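You operate a simulated robot arm through the tools that you are given. There is no shell and no other tool. Be economical: measure what you need, move in short steps, check, and stop when the job is done.

You are at the controls of a simulated robot arm. One attempt, no reset.

TASK
Turn the gold knob to 0. Put the black ring from the battery bench on the top of the steel bench and the gold ring in the grey tray. Switch the red dolly pedal off. Put the can labelled "polish" from the counter top under the job board on the top of the parts cart and the can labelled "WAX" on the top of the drawer bench. Stack the oil filter box that says "31" from the open end of the counter top on top of the oil filter box that says "47". Take the plug box from the open end of the counter top and put it on the brown clutch plates. The order is free. Set down upright: can. The red dolly pedal goes to its stop.

The check looks at the end state, three seconds after you hand in, the way a careful person would. Anything else that was tipped, shoved, dropped, spilled or broken makes it a failure.

THE ROBOT
A 6-joint arm with a fingered hand on a trunk, on a base that drives. Base frame: it is fixed to the floor where the robot stands at the start and does not move with it; the origin is under the middle of the robot, x ahead of it, y to its left, z up. Lengths are in mm, angles in degrees, forces in N, time in s.
With the tool pointing down near the work surface it reaches from about 100 to 620 mm from the robot's upright axis, wherever it stands. Its first joint turns from -166.0 to 166.0 degrees. Places, roughly: can [4500, -3000, 1000]; clutch plates (7x7x3 cm) [5400, -2000, 900]; gold knob [800, 0, 500]; grey tray [7000, 700, 900]; oil filter box [5000, -2250, 1000]; plug box [5000, -2250, 1000]; red dolly pedal [6000, -3400, 100]; ring [4000, -2250, 1000]; top of the drawer bench [3200, -4700, 900]; top of the parts cart [0, -2600, 700]; top of the steel bench [5300, -4900, 900]. Payload 4 kg.
Tool frame: the origin (TCP) lies between the finger pads and is the grasp point; the fingertips stand 26 mm ahead of it; z points along the fingers, y is the line along which they close. Largest opening 148 mm; the body of the gripper starts 73 mm behind the TCP. The gripper is a hand of 3 fingers: y runs from the thumb to the fingers, the wrist lies at [0, 0, -239] in the tool frame, and closing takes about 1.5 s.
Orientation is that of the tool frame in the base frame, as a unit quaternion [x, y, z, w]. With the fingers straight down and closing along the base's y, the tool's x points along the base's -x, its y along +y and its z along -z.

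THE INTERFACE
- The arm moves only by the tool drive_tool. Its argument "moves" is a list of rows, each a list of 3 entries, a list of its own where there are three numbers: the turn, a rotation vector about the tool's x, y, z in degrees, then the shift along the tool's x, y, z in mm, then the gripper command, from -1 (fully open) to 1 (shut), values between in proportion. In form: [[[rx, ry, rz], [x, y, z], hand], ...]. A call has 1 to 8 rows; each row shifts and turns the commanded pose from where the row before left it, along the tool's axes as they then stand. Each row takes 0.2 s and may step no farther than 50 mm and 8.6 degrees from the row before; otherwise, or with a gripper value out of range, the whole call is refused. A pose out of reach is approached as far as the arm can. The call stops where the force on the tool passes 40 N (or 10 N more than at its start, if that is more) or the arm is blocked; 0.2 s more then pass. The fingers move at their own pace (about 153 mm/s each) and stop on an object; they squeeze with about 26 N. The grip force told is the motor's: it shows also when the fingers shut on nothing. Time passes only in rows, and 0.2 s behind the last, so rows that do not move let the fingers close. It gives the time, the measured TCP pose, the force on the tool (base axes), the opening and the grip force at its end, in the units of the frame above (readings bear some noise), with the torque about the TCP (base axes, N m) and any sound that the robot's microphone picked up, and new pictures: "views" is both (left out), scene, wrist or none.
- Cameras (640 x 400 px; columns grow to the right, rows downward): "scene" is now at [89.8, 187.3, 1265.5]; the picture's right is [-0.35, -0.94, 0.00], its down [-0.75, 0.28, -0.60] and it looks along [0.56, -0.21, -0.80] (base axes); focal length 263 px, centre (320, 200). "wrist" rides on the gripper at [68, -39, -90] in the tool frame; the picture's right is [0.50, 0.87, 0.00], its down [-0.66, 0.38, -0.65] and it looks along [-0.57, 0.33, 0.76] (tool axes); focal length 222 px, centre (320, 200). There is no depth. A picture from a camera that has moved, and an enlarged one, comes with that camera's place and axes in the base frame and with its lens.
- move_column(by): slides the trunk up (or, below 0, down) by that many mm; the arm and the scene camera ride with it, the base frame stays. It gives what a move gives, with no picture.
- roll_base(legs): drives the robot by 1 to 6 legs, each [ahead, left, turn to the left] in mm, mm and degrees, along the robot's own axes; the way and the turn of a leg run together, so that a leg with both is an arc; at most 1500 mm and 180 degrees a leg. The arm and the cameras ride along, it lands a little off, and it stops where it bumps. It gives what a move gives, and a new picture of the scene camera.
- set_grasp(shape): the hand has 3 fingers and takes this shape, open, in about a second: jaw (thumb against the fingers, like two jaws); tri (thumb and two fingers); tip (a fingertip pinch); poke (one finger out to press); point (the index stretched); flat (the hand flat); cup (the hand cupped); fist (a fist). The gripper value then closes the fingers along that shape, each until it touches; the sizes above hold for jaw. It gives what a move gives, with no picture.
- turn_head(pan, tilt): turns the head with the scene camera to pan (to the left, within 120 degrees either way) and tilt (down, from -29 to 69), counted from straight ahead of the robot. It gives what a move gives, and a new picture of the scene camera.
- zoom(camera, box): a new picture of the part [left, top, right, bottom] of that camera's present view, enlarged. It takes no simulated time.
- hand_in(): hands the job in; it is judged then, once.

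Go step by step. Nothing tells you exact positions but the pictures and the camera data: compare them with the known pose of the tool, close in by small moves and look again before you grip or let go. The budget is 207 turns and 260 pictures, counting those below and the enlarged ones. Unless the task says otherwise, let go and move clear before handing in, and close with one line.

The tools are called after "Emit:" by a JSON object that holds its "method" and its "body". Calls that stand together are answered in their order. drive_tool: Moves the arm, as the interface text tells. Its arguments: {"type":"object","properties":{"moves":{"type":"array","items":{"type":"array"}},"views":{"type":"string","enum":["both","scene","wrist","none"]}},"required":["moves"]} The other tools are called the same way: move_column (by) slides the trunk up or down; set_grasp (shape) gives the hand a shape; roll_base (legs) drives the base; turn_head (pan, tilt) turns the head that bears the scene camera; zoom (camera, box) takes an enlarged picture of a part of a camera's view; hand_in () hands the job in.

At the start:

```text
time: 0.0
ee_pos: [331.9, -98.4, 711.6]
tcp_rot: [-0.001, 1.0, -0.001, 0.0]
contact_force: [-0.6, 0.3, 0.2]
moment: [0.03, -0.01, -0.03]
grip_width: 147.8
grasp_force: 0.0
shape: jaw
trunk travel left (down, up): [-25.0, 292.0]
robot x, y, heading: [3.5, 0.4, 0.3]
head pan, tilt: [-20.4, 53.3]
```

scene: 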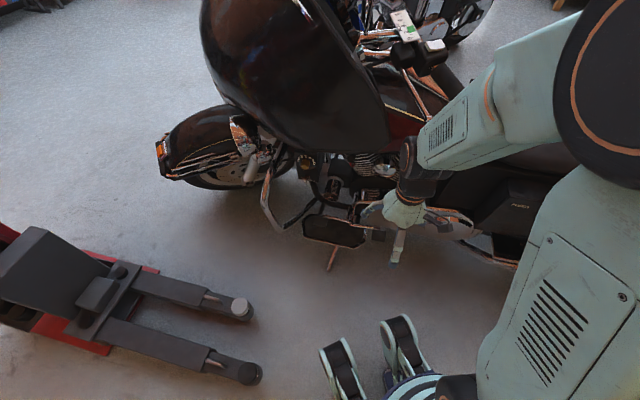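
wrist: 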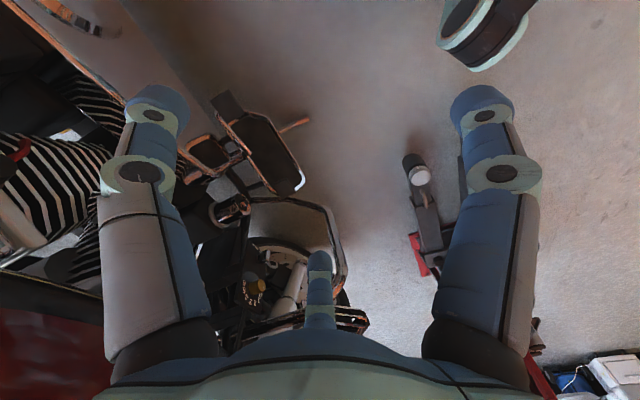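

I see a motorcycle ahead with a gold knob probably near its engine, and a jack at the left. I'll zoom in on the knob first.

Emit:
{"method": "zoom", "body": {"camera": "scene", "box": [250, 120, 410, 220]}}

Emit:
{"method": "zoom", "body": {"camera": "wrist", "box": [200, 230, 360, 330]}}

```text
4.00 times, centred on (330, 170) of scene
camera zoom: at [89.8, 187.3, 1265.5], right [-0.35, -0.94, 0.0], down [-0.75, 0.28, -0.6], along [0.56, -0.21, -0.8], focal length 1054 px, centre (280, 320)
```

zoom: 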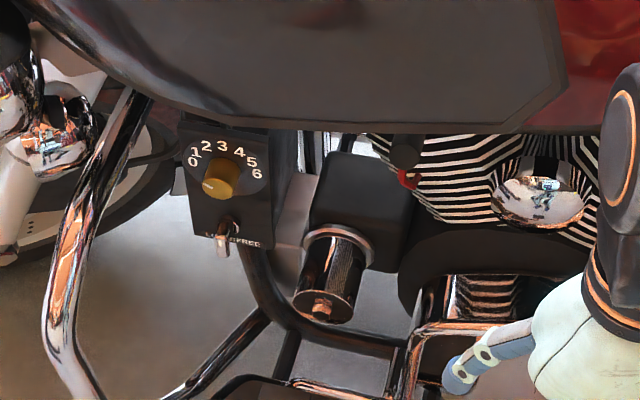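

```text
4.00 times, centred on (280, 280) of wrist
camera zoom: at [264.3, -137.4, 801.5], right [-0.5, 0.87, 0.0], down [0.66, 0.38, 0.65], along [0.57, 0.33, -0.76], focal length 888 px, centre (480, -120)
```

zoom: 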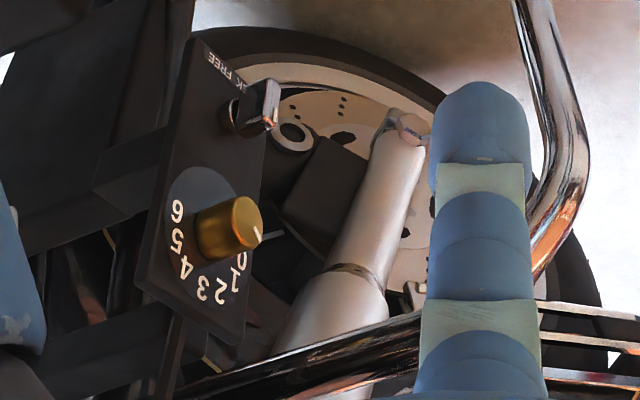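

The knob triangulates to about (785, -12, 531), on a panel facing me. I'll turn the hand to point forward and bring it near for a close look.

Emit:
{"method": "drive_tool", "body": {"moves": [[[0, -8.5, 0], [-25, 8, 12], 0], [[0, -8.5, 0], [-22.9, 8, 15.6], 0], [[0, -8.5, 0], [-20.4, 8, 18.8], 0], [[0, -8.5, 0], [-17.4, 8, 21.6], 0], [[0, -8.5, 0], [-14, 8, 23.9], 0], [[0, -8.5, 0], [-10.3, 8, 25.7], 0], [[0, -8.5, 0], [-6.4, 8, 27], 0], [[0, -8.5, 0], [-2.4, 8, 27.7], 0]]}}

```text
time: 1.8
ee_pos: [498.8, -78.1, 675.6]
tcp_rot: [0.008, 0.908, -0.073, 0.413]
contact_force: [-0.3, 0.0, -0.1]
moment: [0.01, 0.02, 0.0]
grip_width: 74.2
grasp_force: 0.1
shape: jaw
out of reach, approached as far as the arm can: row 3, 4, 5, 6, 7
trunk travel left (down, up): [-25.0, 292.0]
robot x, y, heading: [-2.6, 1.3, 0.4]
head pan, tilt: [-20.4, 53.3]
camera scene: at [90.0, 187.3, 1265.5], right [-0.35, -0.94, 0.0], down [-0.75, 0.28, -0.6], along [0.56, -0.21, -0.8], focal length 263 px, centre (320, 200)
camera wrist: at [385.7, -107.4, 688.3], right [-0.27, 0.83, -0.48], down [-0.03, 0.5, 0.87], along [0.96, 0.25, -0.11], focal length 222 px, centre (320, 200)
```

scene: 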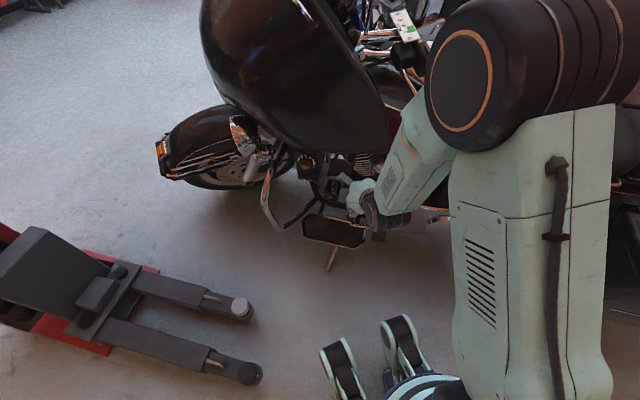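
wrist: 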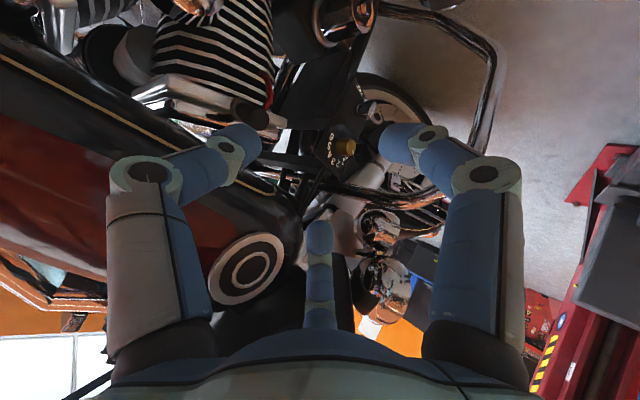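

The knob is visible between the fingers in the wrist view. The arm fell short of some of those poses, so I'll continue in smaller moves.

Emit:
{"method": "drive_tool", "body": {"moves": [[[0, 0, 0], [0, 0, 10], 0], [[0, -8.5, 0], [0, 0, 25], 0], [[0, -8.5, 0], [0, 0, 20], 0]], "views": "wrist"}}

```text
time: 2.6
ee_pos: [542.5, -84.3, 639.7]
tcp_rot: [-0.004, 0.836, -0.073, 0.543]
contact_force: [-0.1, 0.4, 0.2]
moment: [0.0, 0.0, -0.05]
grip_width: 74.4
grasp_force: 0.0
shape: jaw
trunk travel left (down, up): [-25.0, 292.0]
robot x, y, heading: [-1.2, -0.7, -0.1]
head pan, tilt: [-20.4, 53.3]
camera wrist: at [431.1, -119.4, 620.8], right [-0.14, 0.81, -0.56], down [-0.3, 0.51, 0.81], along [0.94, 0.28, 0.17], focal length 222 px, centre (320, 200)
```

wrist: 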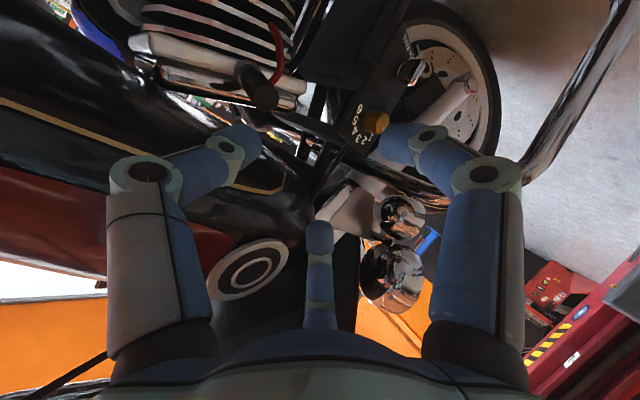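

The command continues from the pose the arm actually reached, so I'll translate to the knob's height and line, then square up facing +x.

Emit:
{"method": "drive_tool", "body": {"moves": [[[0, 0, 0], [19, 22, 18], 0], [[0, 0, 0], [19, 22, 18], 0], [[0, 0, 0], [19, 22, 18], 0], [[0, 0, 0], [19, 22, 18], 0], [[-1.9, -8, 2.1], [0, 0, 0], 0], [[-1.9, -8, 2.1], [0, 0, 0], 0], [[-1.9, -8, 2.1], [0, 0, 0], 0]]}}

```text
time: 4.2
ee_pos: [583.5, -15.2, 531.2]
tcp_rot: [0.0, 0.706, 0.001, 0.708]
contact_force: [0.5, 0.1, -0.5]
moment: [0.02, -0.04, 0.01]
grip_width: 74.1
grasp_force: 0.1
shape: jaw
trunk travel left (down, up): [-25.0, 292.0]
robot x, y, heading: [1.8, -3.3, 0.1]
head pan, tilt: [-20.4, 53.3]
camera scene: at [89.8, 187.3, 1265.5], right [-0.35, -0.94, 0.0], down [-0.75, 0.28, -0.6], along [0.56, -0.21, -0.8], focal length 263 px, centre (320, 200)
camera wrist: at [494.3, -54.6, 464.5], right [0.0, 0.87, -0.5], down [-0.65, 0.38, 0.65], along [0.76, 0.33, 0.57], focal length 222 px, centre (320, 200)
```

scene: 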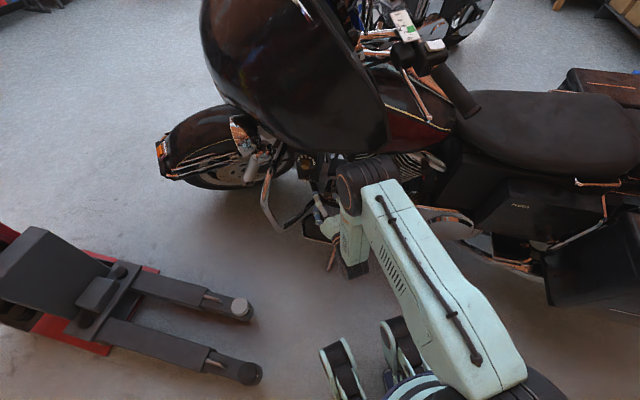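
wrist: 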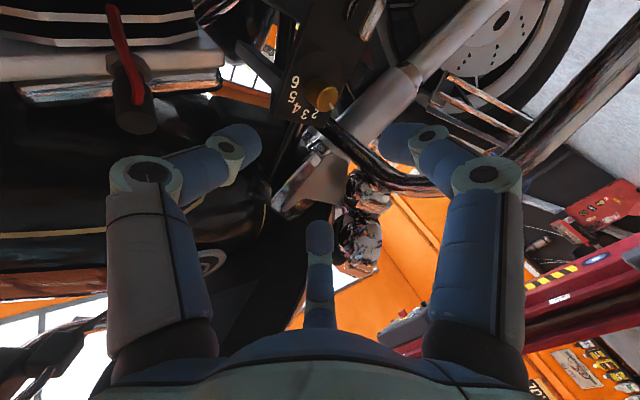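

The hand is aligned facing +x. I'll zoom in to read the knob's pointer and locate it.

Emit:
{"method": "zoom", "body": {"camera": "wrist", "box": [270, 40, 382, 110]}}

Emit:
{"method": "zoom", "body": {"camera": "scene", "box": [274, 140, 354, 190]}}

```text
5.71 times, centred on (326, 75) of wrist
camera zoom: at [494.3, -54.6, 464.5], right [0.0, 0.87, -0.5], down [-0.65, 0.38, 0.65], along [0.76, 0.33, 0.57], focal length 1269 px, centre (286, 914)
```

zoom: 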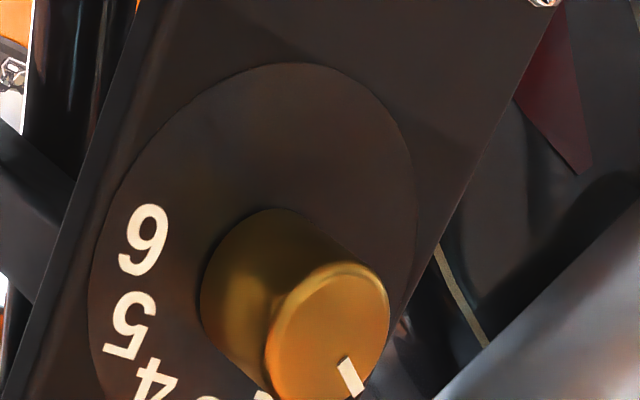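

```text
8.00 times, centred on (314, 165) of scene
camera zoom: at [89.8, 187.3, 1265.5], right [-0.35, -0.94, 0.0], down [-0.75, 0.28, -0.6], along [0.56, -0.21, -0.8], focal length 2107 px, centre (368, 480)
```

zoom: 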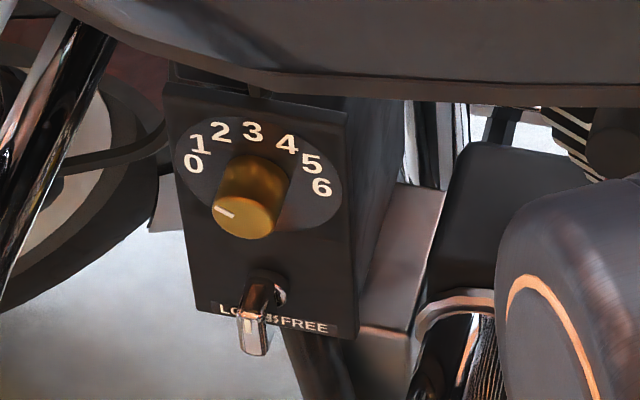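

The panel appears yawed about 32° toward my left, with the knob's axis going into it along roughly (0.85, -0.53, 0). The pointer sits near 1. I'll shift and yaw the hand to match, staying clear of the crash bar.

Emit:
{"method": "drive_tool", "body": {"moves": [[[0, 0, 0], [0, 44, 33], 0], [[0, 0, 0], [0, 44, 33], 0], [[8, 0, 0], [0, 0, 0], 0], [[8, 0, 0], [0, 0, 0], 0], [[8, 0, 0], [0, 0, 0], 0], [[8, 0, 0], [0, 0, 0], 0]], "views": "none"}}

Emit:
{"method": "drive_tool", "body": {"moves": [[[0, 0, -8.5], [0, 0, 0], 0], [[0, 0, -8.5], [0, 0, 0], 0], [[0, 0, -8.5], [0, 0, 0], 0], [[0, 0, -8.5], [0, 0, 0], 0], [[0, 0, -8.5], [0, 0, 0], 0], [[0, 0, -8.5], [0, 0, 0], 0], [[0, 0, -8.5], [0, 0, 0], 0]]}}

```text
refused: row 1 steps farther than a row can; nothing moved
```

```text
time: 5.8
ee_pos: [584.7, -15.8, 530.4]
tcp_rot: [-0.352, 0.614, -0.353, 0.613]
contact_force: [0.5, 0.7, 0.7]
moment: [-0.02, 0.01, 0.01]
grip_width: 74.1
grasp_force: 0.1
shape: jaw
trunk travel left (down, up): [-25.0, 292.0]
robot x, y, heading: [-0.7, 0.6, -0.1]
head pan, tilt: [-20.4, 53.3]
camera scene: at [89.8, 187.3, 1265.5], right [-0.35, -0.94, 0.0], down [-0.75, 0.28, -0.6], along [0.56, -0.21, -0.8], focal length 263 px, centre (320, 200)
camera wrist: at [493.9, -94.5, 531.4], right [0.0, 0.01, -1.0], down [-0.65, 0.76, 0.01], along [0.76, 0.65, 0.0], focal length 222 px, centre (320, 200)
```

scene: 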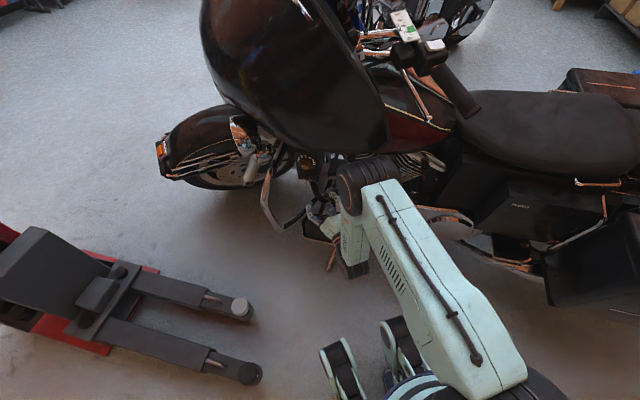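
wrist: 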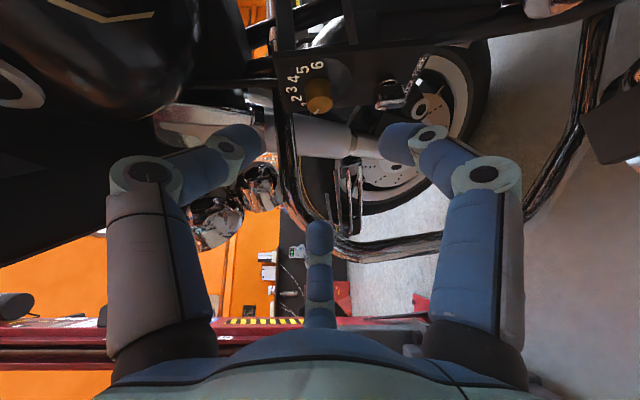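

The roll succeeded, though the shift was refused. Now I'll do the shift and the yaw expressed in the new tool axes.

Emit:
{"method": "drive_tool", "body": {"moves": [[[0, 0, 0], [-25.3, 14.7, 22], 0], [[0, 0, 0], [-25.3, 14.7, 22], 0], [[0, 0, 0], [-25.3, 14.7, 22], 0], [[4, 6.93, 0], [0, 0, 0], 0], [[4, 6.93, 0], [0, 0, 0], 0], [[4, 6.93, 0], [0, 0, 0], 0], [[4, 6.93, 0], [0, 0, 0], 0]]}}

```text
time: 7.4
ee_pos: [650.0, 72.8, 531.3]
tcp_rot: [-0.167, 0.689, -0.506, 0.49]
contact_force: [0.3, 0.1, -0.1]
moment: [0.02, 0.01, 0.05]
grip_width: 74.2
grasp_force: 0.1
shape: jaw
trunk travel left (down, up): [-25.0, 292.0]
robot x, y, heading: [0.8, 2.1, 0.0]
head pan, tilt: [-20.4, 53.3]
camera scene: at [89.8, 187.4, 1265.5], right [-0.35, -0.94, 0.0], down [-0.75, 0.28, -0.6], along [0.56, -0.21, -0.8], focal length 263 px, centre (320, 200)
camera wrist: at [532.8, 54.2, 532.6], right [0.0, 0.01, -1.0], down [-0.15, 0.99, 0.01], along [0.99, 0.15, 0.0], focal length 222 px, centre (320, 200)
```

scene: 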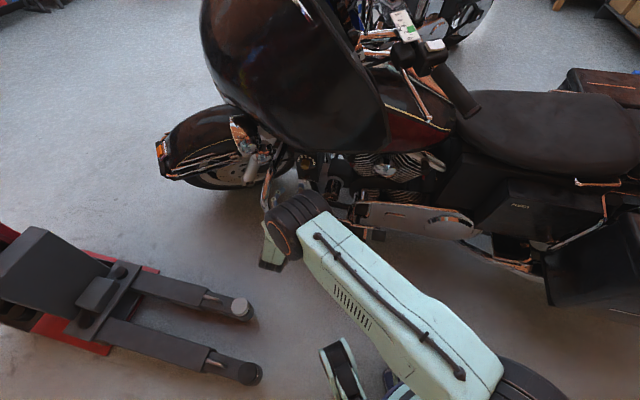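
wrist: 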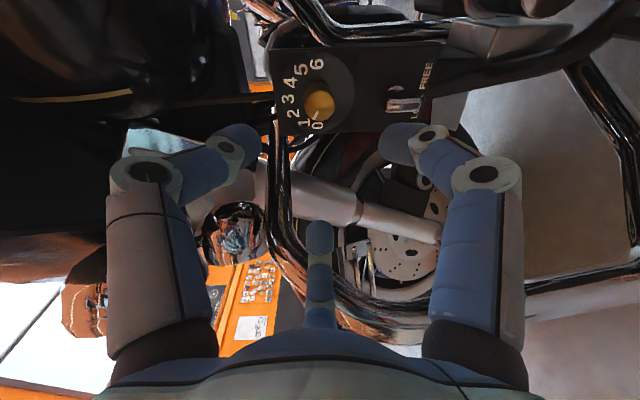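

Emit:
{"method": "zoom", "body": {"camera": "wrist", "box": [250, 20, 442, 140]}}

```text
3.33 times, centred on (346, 80) of wrist
camera zoom: at [532.8, 54.2, 532.6], right [0.0, 0.01, -1.0], down [-0.15, 0.99, 0.01], along [0.99, 0.15, 0.0], focal length 740 px, centre (233, 600)
```

zoom: 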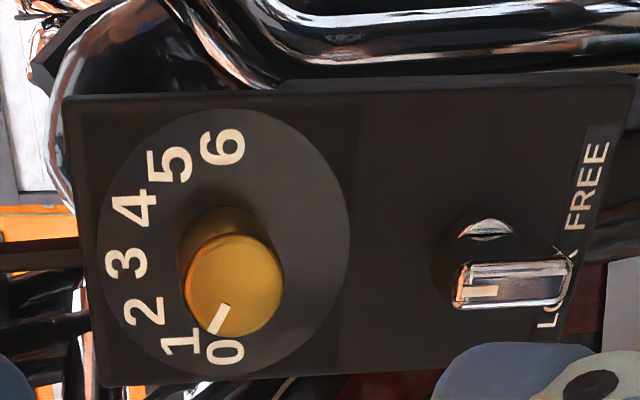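

The view is now clean: the pointer is exactly at 1, 0 is 30° counter-clockwise, and the knob's face is at (775, -7, 531) on the tool axis. I'll advance 140 mm.

Emit:
{"method": "drive_tool", "body": {"moves": [[[0, 0, 0], [0, 0, 40], 0.1], [[0, 0, 0], [0, 0, 40], 0.1], [[0, 0, 0], [0, 0, 40], 0.1], [[0, 0, 0], [0, 0, 20], 0.1]]}}

```text
time: 8.4
ee_pos: [756.6, -9.5, 534.3]
tcp_rot: [-0.169, 0.689, -0.503, 0.494]
contact_force: [-0.1, 0.6, 0.2]
moment: [-0.01, -0.02, 0.0]
grip_width: 67.0
grasp_force: 0.1
shape: jaw
out of reach, approached as far as the arm can: row 3, 4
trunk travel left (down, up): [-25.0, 292.0]
robot x, y, heading: [-1.3, -3.7, -0.2]
head pan, tilt: [-20.4, 53.3]
camera scene: at [89.8, 187.3, 1265.5], right [-0.35, -0.94, 0.0], down [-0.75, 0.28, -0.6], along [0.56, -0.21, -0.8], focal length 263 px, centre (320, 200)
camera wrist: at [638.0, -28.0, 534.7], right [0.0, 0.01, -1.0], down [-0.16, 0.99, 0.01], along [0.99, 0.16, 0.0], focal length 222 px, centre (320, 200)
```

scene: 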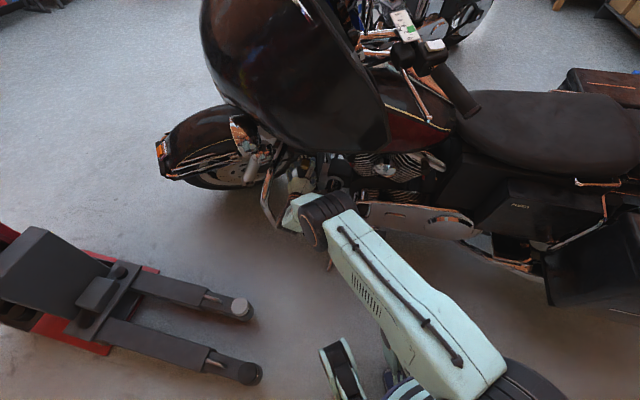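
wrist: 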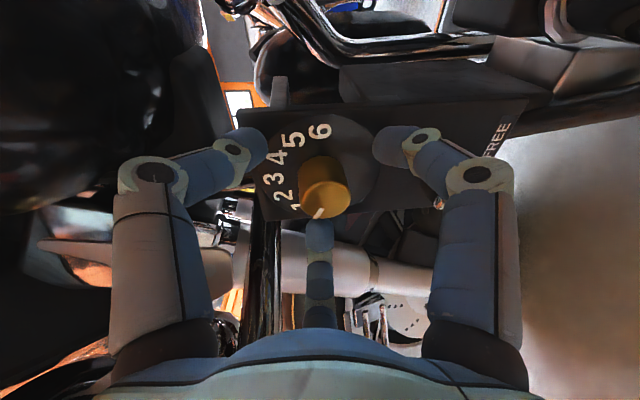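

The arm has reached its limit, so I'll back the hand off, drive the base 90 mm ahead and re-approach.

Emit:
{"method": "drive_tool", "body": {"moves": [[[0, 0, 0], [0, 0, -45], 0.1], [[0, 0, 0], [0, 0, -45], 0.1], [[0, 0, 0], [0, 0, -40], 0.1]], "views": "none"}}

Emit:
{"method": "roll_base", "body": {"legs": [[90, 0, 0]]}}

Emit:
{"method": "drive_tool", "body": {"moves": [[[0, 0, 0], [0, 0, 0], 0.1]], "views": "wrist"}}

```text
time: 9.2
ee_pos: [647.5, 66.2, 533.4]
tcp_rot: [-0.169, 0.689, -0.506, 0.491]
contact_force: [0.4, -0.4, 0.1]
moment: [-0.01, 0.03, -0.01]
grip_width: 67.0
grasp_force: 0.1
shape: jaw
trunk travel left (down, up): [-25.0, 292.0]
robot x, y, heading: [-0.6, 3.3, 0.1]
head pan, tilt: [-20.4, 53.3]
```

```text
time: 10.3
ee_pos: [736.2, 65.8, 534.1]
tcp_rot: [-0.169, 0.688, -0.506, 0.492]
contact_force: [-0.6, 0.5, 0.7]
moment: [-0.03, 0.01, 0.0]
grip_width: 67.1
grasp_force: 0.1
shape: jaw
trunk travel left (down, up): [-25.0, 292.0]
robot x, y, heading: [86.5, 1.0, 0.3]
head pan, tilt: [-20.4, 53.3]
camera scene: at [176.9, 187.3, 1265.5], right [-0.35, -0.94, 0.0], down [-0.75, 0.28, -0.6], along [0.56, -0.21, -0.8], focal length 263 px, centre (320, 200)
```

scene: 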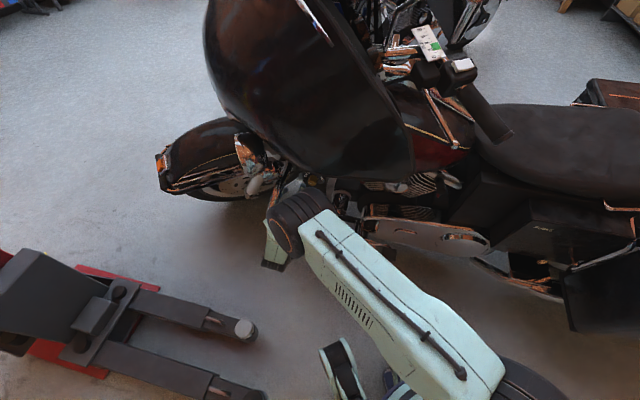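

```text
time: 10.7
ee_pos: [735.5, 65.6, 534.2]
tcp_rot: [-0.169, 0.689, -0.506, 0.49]
contact_force: [0.5, 0.2, 0.1]
moment: [0.01, 0.01, 0.0]
grip_width: 67.1
grasp_force: 0.0
shape: jaw
trunk travel left (down, up): [-25.0, 292.0]
robot x, y, heading: [89.2, -1.0, 0.0]
head pan, tilt: [-20.4, 53.3]
camera wrist: at [618.2, 46.9, 534.4], right [0.0, 0.01, -1.0], down [-0.15, 0.99, 0.01], along [0.99, 0.15, 0.0], focal length 222 px, centre (320, 200)
```

wrist: 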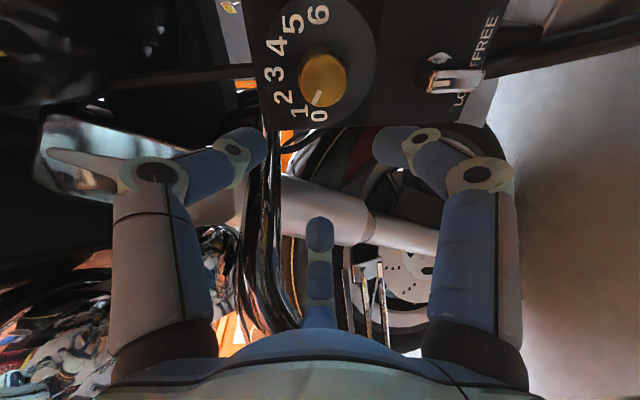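

I'll shift onto the knob axis, then advance.

Emit:
{"method": "drive_tool", "body": {"moves": [[[0, 0, 0], [18.2, -9, 6], 0.1], [[0, 0, 0], [18.2, -9, 6], 0.1], [[0, 0, 0], [0, 0, 15], 0.1], [[0, 0, 0], [0, 0, 15], 0.1]], "views": "wrist"}}

```text
time: 11.7
ee_pos: [751.5, 7.0, 529.6]
tcp_rot: [-0.168, 0.689, -0.505, 0.491]
contact_force: [-0.7, 0.2, -0.5]
moment: [0.03, -0.03, 0.0]
grip_width: 67.1
grasp_force: 0.1
shape: jaw
trunk travel left (down, up): [-25.0, 292.0]
robot x, y, heading: [87.1, -1.5, 0.1]
head pan, tilt: [-20.4, 53.3]
camera wrist: at [634.1, -10.9, 530.9], right [0.0, 0.01, -1.0], down [-0.15, 0.99, 0.01], along [0.99, 0.15, 0.0], focal length 222 px, centre (320, 200)
```

wrist: 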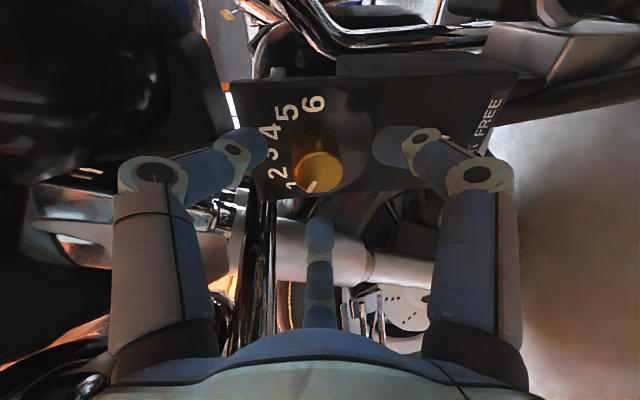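

The knob lies between the fingers and on the axis. I'll advance 22 mm and close.

Emit:
{"method": "drive_tool", "body": {"moves": [[[0, 0, 0], [-1, -1.5, 11], 0.1], [[0, 0, 0], [0, 0, 11], 0.1], [[0, 0, 0], [0, 0, 0], 0.5], [[0, 0, 0], [0, 0, 0], 0.8], [[0, 0, 0], [0, 0, 0], 0.9], [[0, 0, 0], [0, 0, 0], 0.9]], "views": "wrist"}}

```text
time: 13.1
ee_pos: [769.9, -4.6, 532.0]
tcp_rot: [-0.168, 0.689, -0.506, 0.491]
contact_force: [4.3, -1.1, 1.9]
moment: [-0.11, -0.11, 0.01]
grip_width: 25.7
grasp_force: 26.2
shape: jaw
trunk travel left (down, up): [-25.0, 292.0]
robot x, y, heading: [85.5, -1.8, -0.0]
head pan, tilt: [-20.4, 53.3]
camera wrist: at [651.5, -22.1, 533.4], right [0.0, 0.01, -1.0], down [-0.15, 0.99, 0.01], along [0.99, 0.15, 0.0], focal length 222 px, centre (320, 200)
```

wrist: 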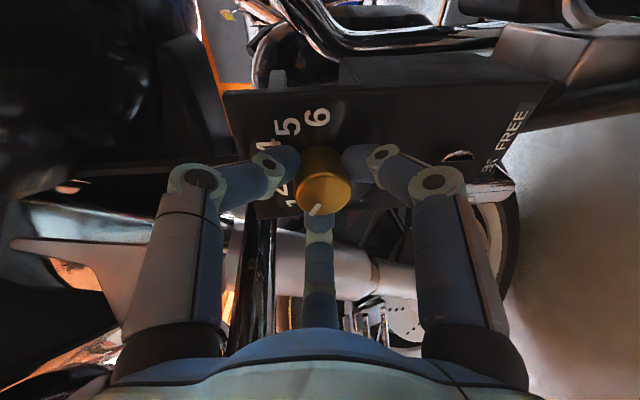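

Gripped. Now I'll turn -30° about the tool axis.

Emit:
{"method": "drive_tool", "body": {"moves": [[[0, 0, -6], [0, 0, 0], 0.9], [[0, 0, -6], [0, 0, 0], 0.9], [[0, 0, -6], [0, 0, 0], 0.9], [[0, 0, -6], [0, 0, 0], 0.9], [[0, 0, -6], [0, 0, 0], 0.9], [[0, 0, 0], [0, 0, 0], 0.9]], "views": "wrist"}}

```text
time: 13.8
ee_pos: [741.5, -9.0, 535.0]
tcp_rot: [-0.259, 0.658, -0.557, 0.435]
contact_force: [31.1, 16.8, -1.6]
moment: [0.08, -0.07, 0.11]
grip_width: 19.2
grasp_force: 26.0
shape: jaw
out of reach, approached as far as the arm can: row 2, 3
trunk travel left (down, up): [-25.0, 292.0]
robot x, y, heading: [88.1, -2.8, 0.1]
head pan, tilt: [-20.4, 53.3]
stopped in row 3: the force on the tool passed its limit at 44 N (the readings are from after the stop); the commanded pose is now the measured one
camera wrist: at [626.8, -29.0, 554.4], right [-0.12, -0.2, -0.97], down [-0.19, 0.97, -0.18], along [0.97, 0.16, -0.15], focal length 222 px, centre (320, 200)
```

wrist: 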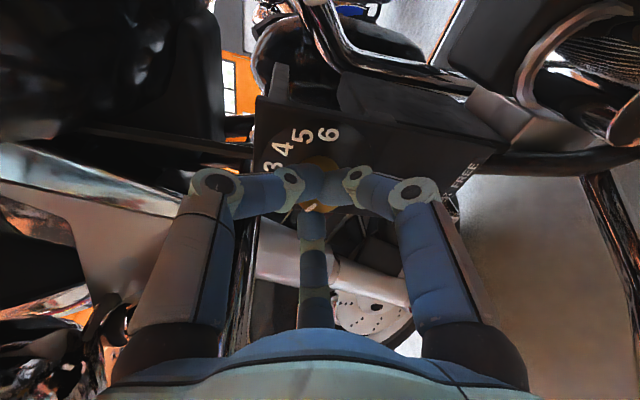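

The roll ran out of range and the fingers slid to the face of the knob. I'll open, retract and look.

Emit:
{"method": "drive_tool", "body": {"moves": [[[0, 0, 0], [0, 0, 0], 0.3], [[0, 0, 0], [0, 0, 0], 0.1], [[0, 0, 0], [0, 0, -25], 0.1], [[0, 0, 0], [0, 0, -25], 0.1]], "views": "wrist"}}

Emit:
{"method": "zoom", "body": {"camera": "wrist", "box": [240, 60, 432, 180]}}

```text
time: 14.8
ee_pos: [695.7, 10.4, 536.7]
tcp_rot: [-0.258, 0.66, -0.559, 0.431]
contact_force: [0.3, 0.2, 0.4]
moment: [0.03, -0.03, -0.01]
grip_width: 66.8
grasp_force: 0.1
shape: jaw
trunk travel left (down, up): [-25.0, 292.0]
robot x, y, heading: [88.4, 1.8, -0.1]
head pan, tilt: [-20.4, 53.3]
camera wrist: at [579.9, -8.1, 555.4], right [-0.12, -0.2, -0.97], down [-0.18, 0.97, -0.18], along [0.98, 0.15, -0.16], focal length 222 px, centre (320, 200)
```

wrist: 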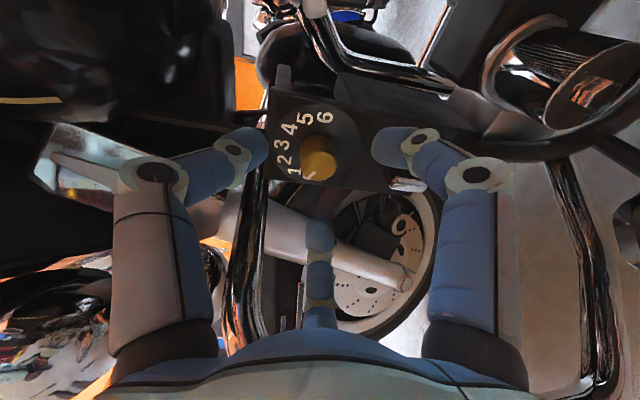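

```text
3.33 times, centred on (336, 120) of wrist
camera zoom: at [579.9, -8.1, 555.4], right [-0.12, -0.2, -0.97], down [-0.18, 0.97, -0.18], along [0.98, 0.15, -0.16], focal length 740 px, centre (267, 467)
```

zoom: 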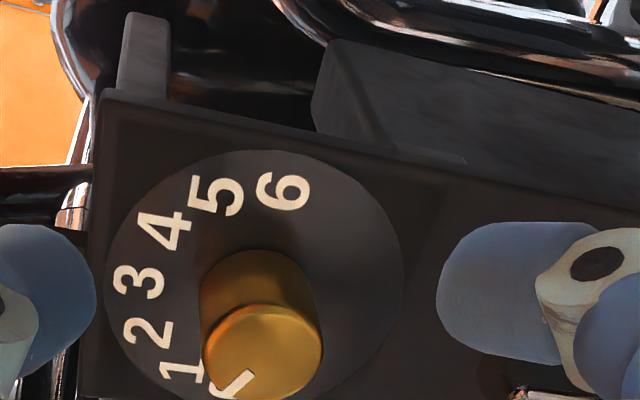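

The pointer is still at 1. I'll re-roll the hand the other way, to about -22°, so the 30° turn ends within range.

Emit:
{"method": "drive_tool", "body": {"moves": [[[0.1, 0.1, 7.4], [0, 0, 0], 0.1], [[0.1, 0.1, 7.4], [0, 0, 0], 0.1], [[0.1, 0.1, 7.4], [0, 0, 0], 0.1], [[0.1, 0.1, 7.4], [0, 0, 0], 0.1], [[0.1, 0.1, 7.4], [0, 0, 0], 0.1], [[0.1, 0.1, 7.4], [0, 0, 0], 0.1], [[0.1, 0.1, 7.4], [0, 0, 0], 0.1], [[0, 0, 0], [-5, 25, 17], 0.1]], "views": "wrist"}}

```text
time: 16.6
ee_pos: [723.1, 23.0, 530.8]
tcp_rot: [0.064, 0.704, -0.32, 0.63]
contact_force: [0.0, -0.4, 0.9]
moment: [0.02, 0.02, 0.01]
grip_width: 66.4
grasp_force: 0.1
shape: jaw
trunk travel left (down, up): [-25.0, 292.0]
robot x, y, heading: [87.1, 0.1, 0.2]
head pan, tilt: [-20.4, 53.3]
camera wrist: at [615.0, 18.3, 484.2], right [0.33, 0.53, -0.79], down [-0.24, 0.85, 0.47], along [0.91, 0.03, 0.4], focal length 222 px, centre (320, 200)
```

wrist: 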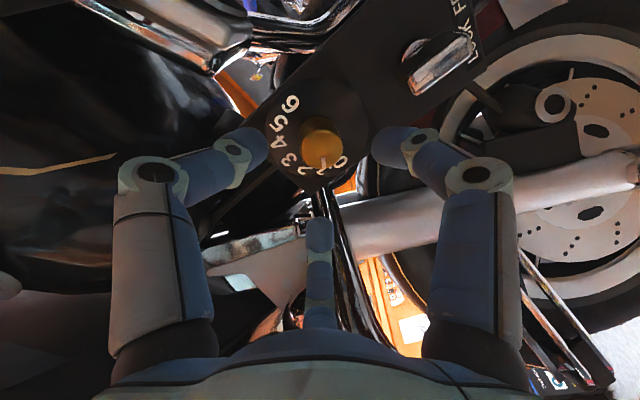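

Aligned. I'll advance 54 mm and grip.

Emit:
{"method": "drive_tool", "body": {"moves": [[[0, 0, 0], [0, 0, 18], 0.1], [[0, 0, 0], [0, 0, 18], 0.1], [[0, 0, 0], [0, 0, 18], 0.1], [[0, 0, 0], [0, 0, 0], 0.5], [[0, 0, 0], [0, 0, 0], 0.8], [[0, 0, 0], [0, 0, 0], 0.9], [[0, 0, 0], [0, 0, 0], 0.9]], "views": "wrist"}}

```text
time: 18.2
ee_pos: [768.6, -4.1, 527.8]
tcp_rot: [0.063, 0.705, -0.32, 0.63]
contact_force: [4.1, -3.7, -1.1]
moment: [0.0, -0.03, -0.1]
grip_width: 24.5
grasp_force: 26.4
shape: jaw
trunk travel left (down, up): [-25.0, 292.0]
robot x, y, heading: [84.2, -0.5, -0.1]
head pan, tilt: [-20.4, 53.3]
camera wrist: at [659.8, -9.4, 481.4], right [0.33, 0.52, -0.79], down [-0.24, 0.85, 0.47], along [0.91, 0.04, 0.4], focal length 222 px, centre (320, 200)
```

wrist: 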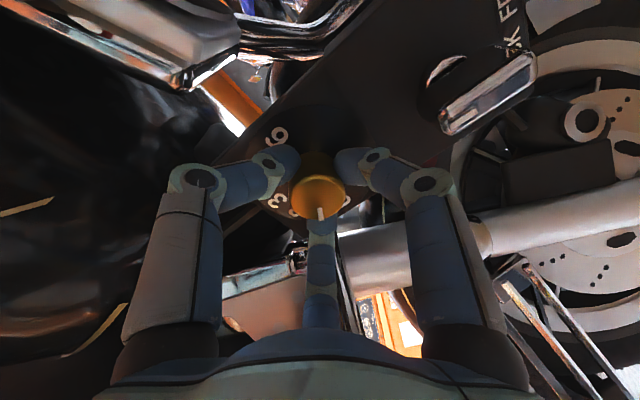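

Emit:
{"method": "drive_tool", "body": {"moves": [[[0, 0, -6], [0, 0, 0], 0.9], [[0, 0, -6], [0, 0, 0], 0.9], [[0, 0, -6], [0, 0, 0], 0.9], [[0, 0, -6], [0, 0, 0], 0.9], [[0, 0, -6], [0, 0, 0], 0.9], [[0, 0, 0], [0, 0, 0], 0.9]], "views": "wrist"}}

Emit:
{"method": "zoom", "body": {"camera": "wrist", "box": [240, 120, 400, 220]}}

```text
time: 19.6
ee_pos: [766.9, -6.5, 528.0]
tcp_rot: [-0.121, 0.698, -0.474, 0.524]
contact_force: [-22.5, -15.6, -12.8]
moment: [0.32, -0.25, -0.75]
grip_width: 24.9
grasp_force: 26.1
shape: jaw
trunk travel left (down, up): [-25.0, 292.0]
robot x, y, heading: [89.6, 1.0, 0.0]
head pan, tilt: [-20.4, 53.3]
camera wrist: at [650.6, -24.4, 519.1], right [0.07, 0.12, -0.99], down [-0.16, 0.98, 0.11], along [0.99, 0.15, 0.09], focal length 222 px, centre (320, 200)
```

wrist: 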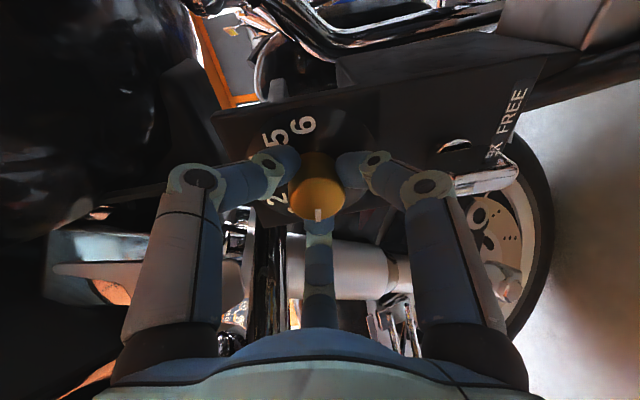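

```text
4.00 times, centred on (320, 170) of wrist
camera zoom: at [650.6, -24.4, 519.1], right [0.07, 0.12, -0.99], down [-0.16, 0.98, 0.11], along [0.99, 0.15, 0.09], focal length 888 px, centre (320, 320)
```

zoom: 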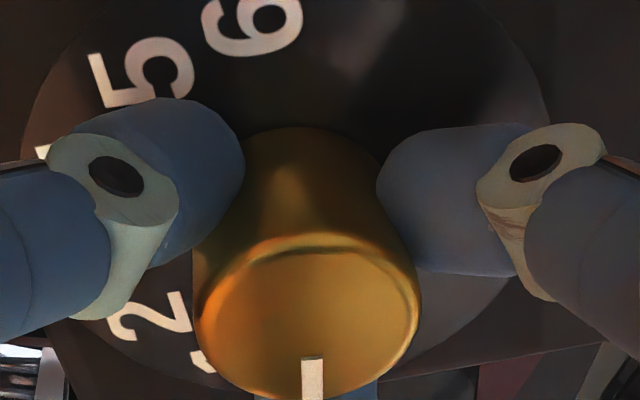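

The pointer seems close to 0. I'll release, back off and check.

Emit:
{"method": "drive_tool", "body": {"moves": [[[0, 0, 0], [0, 0, 0], 0.5], [[0, 0, 0], [0, 0, 0], 0.1], [[0, 0, 0], [0, 0, -30], 0.1], [[0, 0, 0], [0, 0, -30], 0.1]], "views": "wrist"}}

Emit:
{"method": "zoom", "body": {"camera": "wrist", "box": [240, 80, 400, 180]}}

```text
time: 20.6
ee_pos: [716.0, 26.0, 529.6]
tcp_rot: [-0.124, 0.696, -0.472, 0.527]
contact_force: [0.2, -0.1, -0.4]
moment: [0.01, 0.01, -0.02]
grip_width: 66.4
grasp_force: 0.1
shape: jaw
trunk travel left (down, up): [-25.0, 292.0]
robot x, y, heading: [89.2, 0.0, 0.0]
head pan, tilt: [-20.4, 53.3]
camera wrist: at [599.7, 8.3, 520.5], right [0.08, 0.12, -0.99], down [-0.16, 0.98, 0.11], along [0.98, 0.15, 0.09], focal length 222 px, centre (320, 200)
```

wrist: 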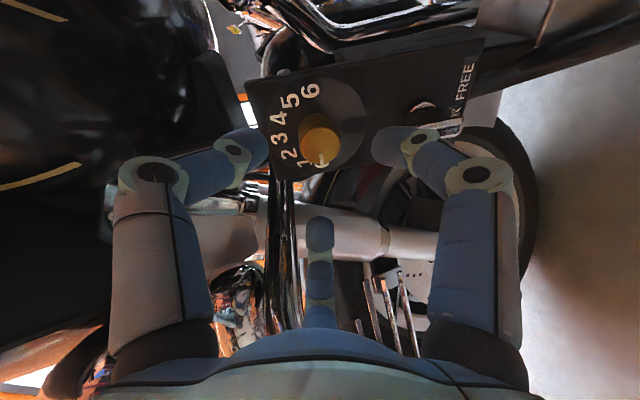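

```text
4.00 times, centred on (320, 130) of wrist
camera zoom: at [599.7, 8.3, 520.5], right [0.08, 0.12, -0.99], down [-0.16, 0.98, 0.11], along [0.98, 0.15, 0.09], focal length 888 px, centre (320, 480)
```

zoom: 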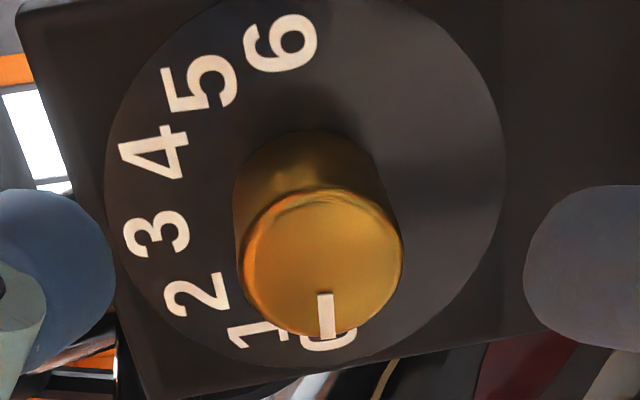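

The pointer is about 4° short of 0. I'll regrip and add a small turn, re-centring the axis by a few mm upward.

Emit:
{"method": "drive_tool", "body": {"moves": [[[0, 0, 0], [-1, -2, 20], 0.1], [[0, 0, 0], [0, 0, 20], 0.1], [[0, 0, 0], [0, 0, 18], 0.1], [[0, 0, 0], [0, 0, 0], 0.5], [[0, 0, 0], [0, 0, 0], 0.9], [[0, 0, 0], [0, 0, 0], 0.9], [[0, 0, -5.5], [0, 0, 0], 0.9], [[0, 0, 0], [0, 0, 0], 0.9]], "views": "none"}}

Emit:
{"method": "drive_tool", "body": {"moves": [[[0, 0, 0], [0, 0, 0], 0.5], [[0, 0, 0], [0, 0, 0], 0.1], [[0, 0, 0], [0, 0, -30], 0.1], [[0, 0, 0], [0, 0, -30], 0.1]], "views": "none"}}

Emit:
{"method": "zoom", "body": {"camera": "wrist", "box": [240, 80, 400, 180]}}

```text
time: 22.4
ee_pos: [769.3, -4.6, 531.8]
tcp_rot: [-0.155, 0.69, -0.497, 0.503]
contact_force: [8.8, -5.8, -0.1]
moment: [0.05, -0.09, -0.03]
grip_width: 25.0
grasp_force: 25.4
shape: jaw
trunk travel left (down, up): [-25.0, 292.0]
robot x, y, heading: [87.8, 1.6, 0.1]
head pan, tilt: [-20.4, 53.3]
```

```text
time: 23.4
ee_pos: [716.2, 26.3, 534.3]
tcp_rot: [-0.155, 0.69, -0.496, 0.503]
contact_force: [0.7, 0.2, 0.3]
moment: [0.02, 0.01, -0.01]
grip_width: 66.1
grasp_force: 0.1
shape: jaw
trunk travel left (down, up): [-25.0, 292.0]
robot x, y, heading: [84.4, 1.8, 0.1]
head pan, tilt: [-20.4, 53.3]
```

```text
4.00 times, centred on (320, 130) of wrist
camera zoom: at [597.5, 8.2, 530.8], right [0.02, 0.04, -1.0], down [-0.15, 0.99, 0.04], along [0.99, 0.15, 0.03], focal length 888 px, centre (320, 480)
```

zoom: 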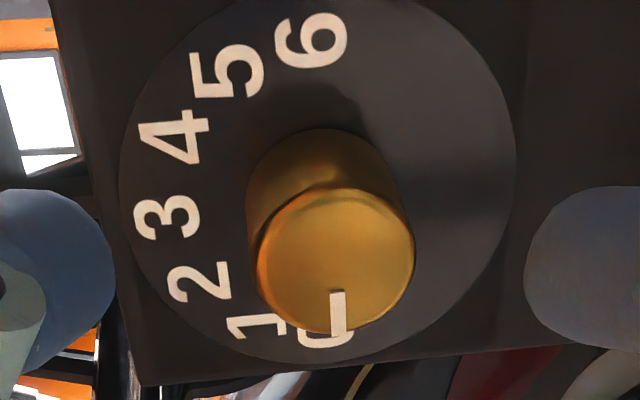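

The knob now points to 0. I'll retract the arm and look around to plan the drive.

Emit:
{"method": "drive_tool", "body": {"moves": [[[0, 0, 0], [0, 0, -45], 0], [[0, 0, 0], [0, 0, -45], 0], [[0, 0, 0], [0, 0, -40], 0], [[0, 0, 0], [0, 0, -30], 0]], "views": "none"}}

Emit:
{"method": "roll_base", "body": {"legs": [[-150, 0, 0]]}}

Emit:
{"method": "turn_head", "body": {"pan": -70, "tilt": 20}}

```text
time: 24.4
ee_pos: [583.0, 113.8, 533.4]
tcp_rot: [-0.155, 0.69, -0.497, 0.503]
contact_force: [-0.1, -0.6, -0.1]
moment: [-0.02, 0.03, 0.01]
grip_width: 73.5
grasp_force: 0.0
shape: jaw
trunk travel left (down, up): [-25.0, 292.0]
robot x, y, heading: [85.0, -2.0, 0.2]
head pan, tilt: [-20.4, 53.3]
```

```text
time: 25.8
ee_pos: [435.4, 115.2, 532.3]
tcp_rot: [-0.157, 0.69, -0.496, 0.504]
contact_force: [0.9, 0.0, -0.5]
moment: [0.03, 0.01, -0.02]
grip_width: 73.6
grasp_force: 0.1
shape: jaw
trunk travel left (down, up): [-25.0, 292.0]
robot x, y, heading: [-55.8, -1.7, 0.3]
head pan, tilt: [-20.4, 53.3]
camera scene: at [28.7, 187.4, 1265.5], right [-0.34, -0.94, 0.0], down [-0.75, 0.27, -0.6], along [0.56, -0.21, -0.8], focal length 263 px, centre (320, 200)
```

scene: 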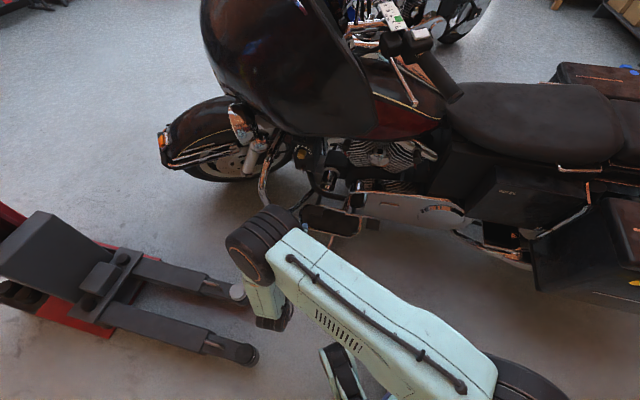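

```text
time: 27.0
ee_pos: [435.4, 116.0, 532.8]
tcp_rot: [-0.156, 0.69, -0.495, 0.504]
contact_force: [-0.4, 0.4, -0.6]
moment: [0.04, -0.01, 0.03]
grip_width: 73.5
grasp_force: 0.0
shape: jaw
trunk travel left (down, up): [-25.0, 292.0]
robot x, y, heading: [-59.3, 1.0, 0.6]
head pan, tilt: [-70.0, 20.0]
camera scene: at [-8.0, 125.5, 1315.4], right [-0.94, -0.35, 0.0], down [-0.12, 0.32, -0.94], along [0.33, -0.88, -0.34], focal length 263 px, centre (320, 200)
```

scene: 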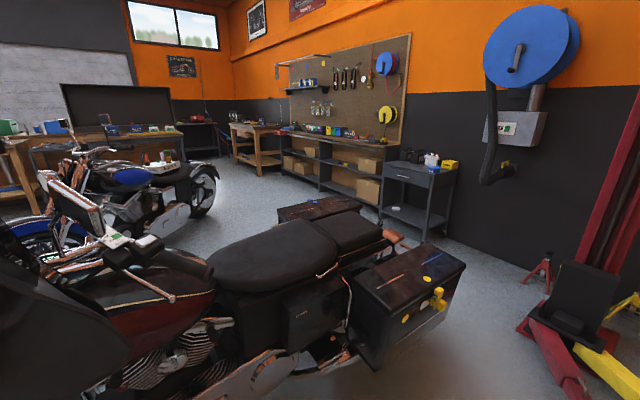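

I see a workshop with a parts cart to the right, a pegboard bench behind it, and a second motorcycle farther on. More views are needed for a map.

Emit:
{"method": "turn_head", "body": {"pan": -25, "tilt": 10}}

Emit:
{"method": "turn_head", "body": {"pan": 40, "tilt": 15}}

Emit:
{"method": "turn_head", "body": {"pan": -115, "tilt": 20}}

```text
time: 28.1
ee_pos: [435.7, 115.2, 533.0]
tcp_rot: [-0.157, 0.69, -0.495, 0.504]
contact_force: [-0.8, 0.1, 1.0]
moment: [0.0, 0.01, -0.02]
grip_width: 73.3
grasp_force: 0.1
shape: jaw
trunk travel left (down, up): [-25.0, 292.0]
robot x, y, heading: [-59.6, 0.6, 0.5]
head pan, tilt: [-25.0, 10.0]
camera scene: at [44.0, 174.0, 1331.7], right [-0.42, -0.91, 0.0], down [-0.16, 0.07, -0.98], along [0.89, -0.41, -0.17], focal length 263 px, centre (320, 200)
```

scene: 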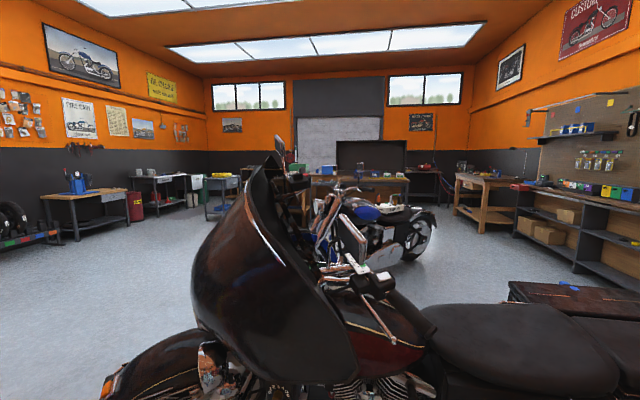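

```text
time: 29.5
ee_pos: [435.3, 115.2, 532.1]
tcp_rot: [-0.156, 0.689, -0.496, 0.504]
contact_force: [0.6, 0.3, 0.1]
moment: [-0.02, 0.03, 0.02]
grip_width: 73.4
grasp_force: 0.1
shape: jaw
trunk travel left (down, up): [-25.0, 292.0]
robot x, y, heading: [-59.2, 0.2, 0.4]
head pan, tilt: [40.0, 15.0]
camera scene: at [30.7, 273.2, 1323.6], right [0.65, -0.76, 0.0], down [-0.2, -0.17, -0.97], along [0.74, 0.63, -0.26], focal length 263 px, centre (320, 200)
```

scene: 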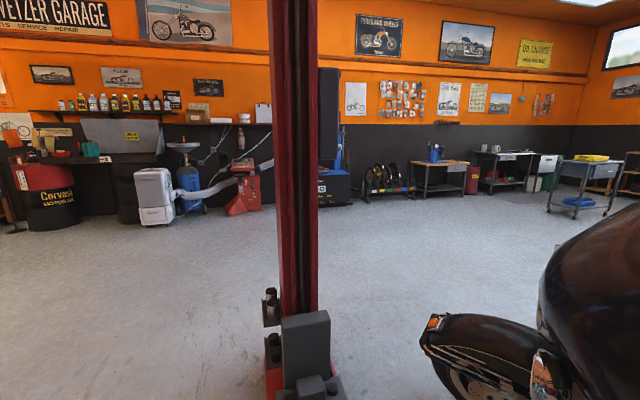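

```text
time: 31.9
ee_pos: [434.8, 115.9, 533.3]
tcp_rot: [-0.156, 0.69, -0.495, 0.505]
contact_force: [0.5, 0.6, -0.1]
moment: [0.04, 0.02, -0.04]
grip_width: 73.8
grasp_force: 0.0
shape: jaw
trunk travel left (down, up): [-25.0, 292.0]
robot x, y, heading: [-56.7, -2.4, 0.3]
head pan, tilt: [-115.0, 20.0]
camera scene: at [-79.3, 128.1, 1315.4], right [-0.91, 0.42, 0.0], down [0.14, 0.31, -0.94], along [-0.39, -0.85, -0.34], focal length 263 px, centre (320, 200)
```

scene: 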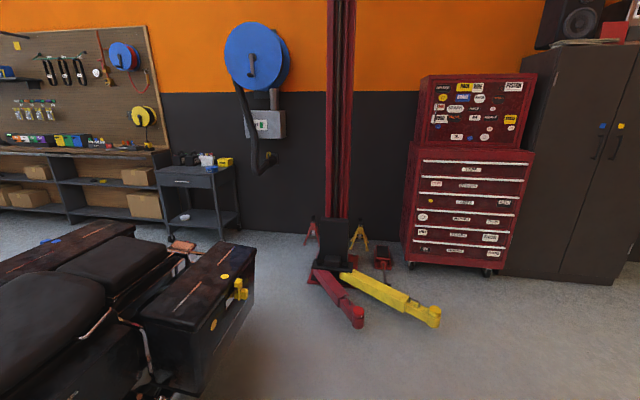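

The island ahead-right (around x 3300–5000) should be the counter. I'll zoom on it from here.

Emit:
{"method": "turn_head", "body": {"pan": -38, "tilt": 5}}

Emit:
{"method": "zoom", "body": {"camera": "scene", "box": [160, 120, 480, 320]}}

```text
time: 33.4
ee_pos: [434.1, 115.5, 531.8]
tcp_rot: [-0.157, 0.69, -0.495, 0.505]
contact_force: [0.3, -0.8, -0.2]
moment: [0.01, 0.0, 0.02]
grip_width: 73.2
grasp_force: 0.1
shape: jaw
trunk travel left (down, up): [-25.0, 292.0]
robot x, y, heading: [-60.9, -3.4, 0.4]
head pan, tilt: [-38.0, 5.0]
camera scene: at [32.2, 156.6, 1339.7], right [-0.61, -0.79, 0.0], down [-0.07, 0.05, -1.0], along [0.79, -0.61, -0.09], focal length 263 px, centre (320, 200)
```

scene: 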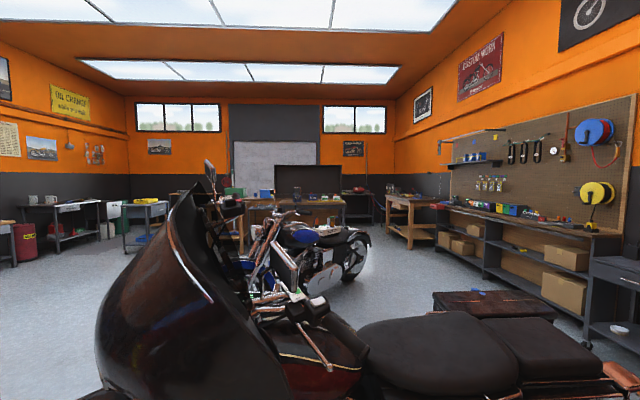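

```text
2.00 times, centred on (320, 220) of scene
camera zoom: at [32.2, 156.6, 1339.7], right [-0.61, -0.79, 0.0], down [-0.07, 0.05, -1.0], along [0.79, -0.61, -0.09], focal length 527 px, centre (320, 160)
```

zoom: 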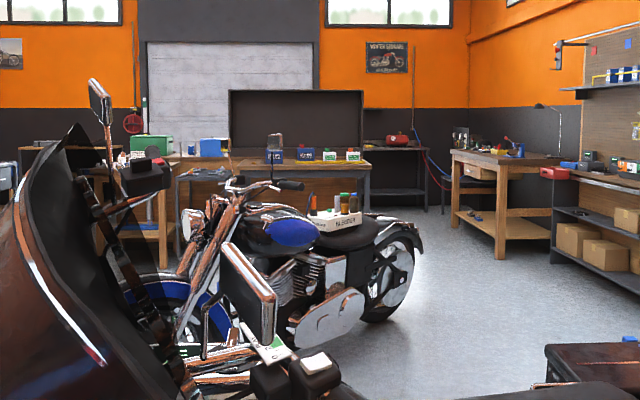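

The room is rotated about 38° from my frame, so the island counter lies straight down that axis. Before driving I'll fold the arm, with the tool pointing down.

Emit:
{"method": "drive_tool", "body": {"moves": [[[-5.76, 5.88, 1.83], [0, 0, 0], 0], [[-5.76, 5.88, 1.83], [0, 0, 0], 0], [[-5.76, 5.88, 1.83], [0, 0, 0], 0], [[-5.76, 5.88, 1.83], [0, 0, 0], 0], [[-5.76, 5.88, 1.83], [0, 0, 0], 0], [[-5.76, 5.88, 1.83], [0, 0, 0], 0], [[-5.76, 5.88, 1.83], [0, 0, 0], 0], [[-5.76, 5.88, 1.83], [0, 0, 0], 0]], "views": "none"}}

Emit:
{"method": "drive_tool", "body": {"moves": [[[-5.76, 5.88, 1.83], [0, 0, 0], 0], [[-5.76, 5.88, 1.83], [0, 0, 0], 0], [[-5.76, 5.88, 1.83], [0, 0, 0], 0], [[0, 0, 0], [25, -25, -30], 0], [[0, 0, 0], [25, -25, -30], 0], [[0, 0, 0], [25, -25, -30], 0], [[0, 0, 0], [25, -25, -30], 0], [[0, 0, 0], [25, -25, -30], 0]], "views": "none"}}

```text
time: 35.2
ee_pos: [418.1, 111.2, 522.3]
tcp_rot: [-0.046, 0.975, -0.147, 0.16]
contact_force: [0.1, -0.5, 0.3]
moment: [0.03, -0.03, 0.0]
grip_width: 73.6
grasp_force: 0.0
shape: jaw
out of reach, approached as far as the arm can: row 8
trunk travel left (down, up): [-25.0, 292.0]
robot x, y, heading: [-62.1, -1.9, 0.6]
head pan, tilt: [-38.0, 5.0]
```

```text
time: 37.0
ee_pos: [221.6, -32.5, 631.1]
tcp_rot: [0.001, 1.0, -0.001, 0.0]
contact_force: [-1.1, -0.4, -0.3]
moment: [0.01, -0.02, 0.0]
grip_width: 73.6
grasp_force: 0.1
shape: jaw
out of reach, approached as far as the arm can: row 1, 2, 3, 4
trunk travel left (down, up): [-25.0, 292.0]
robot x, y, heading: [-59.6, -4.4, 0.6]
head pan, tilt: [-38.0, 5.0]
```

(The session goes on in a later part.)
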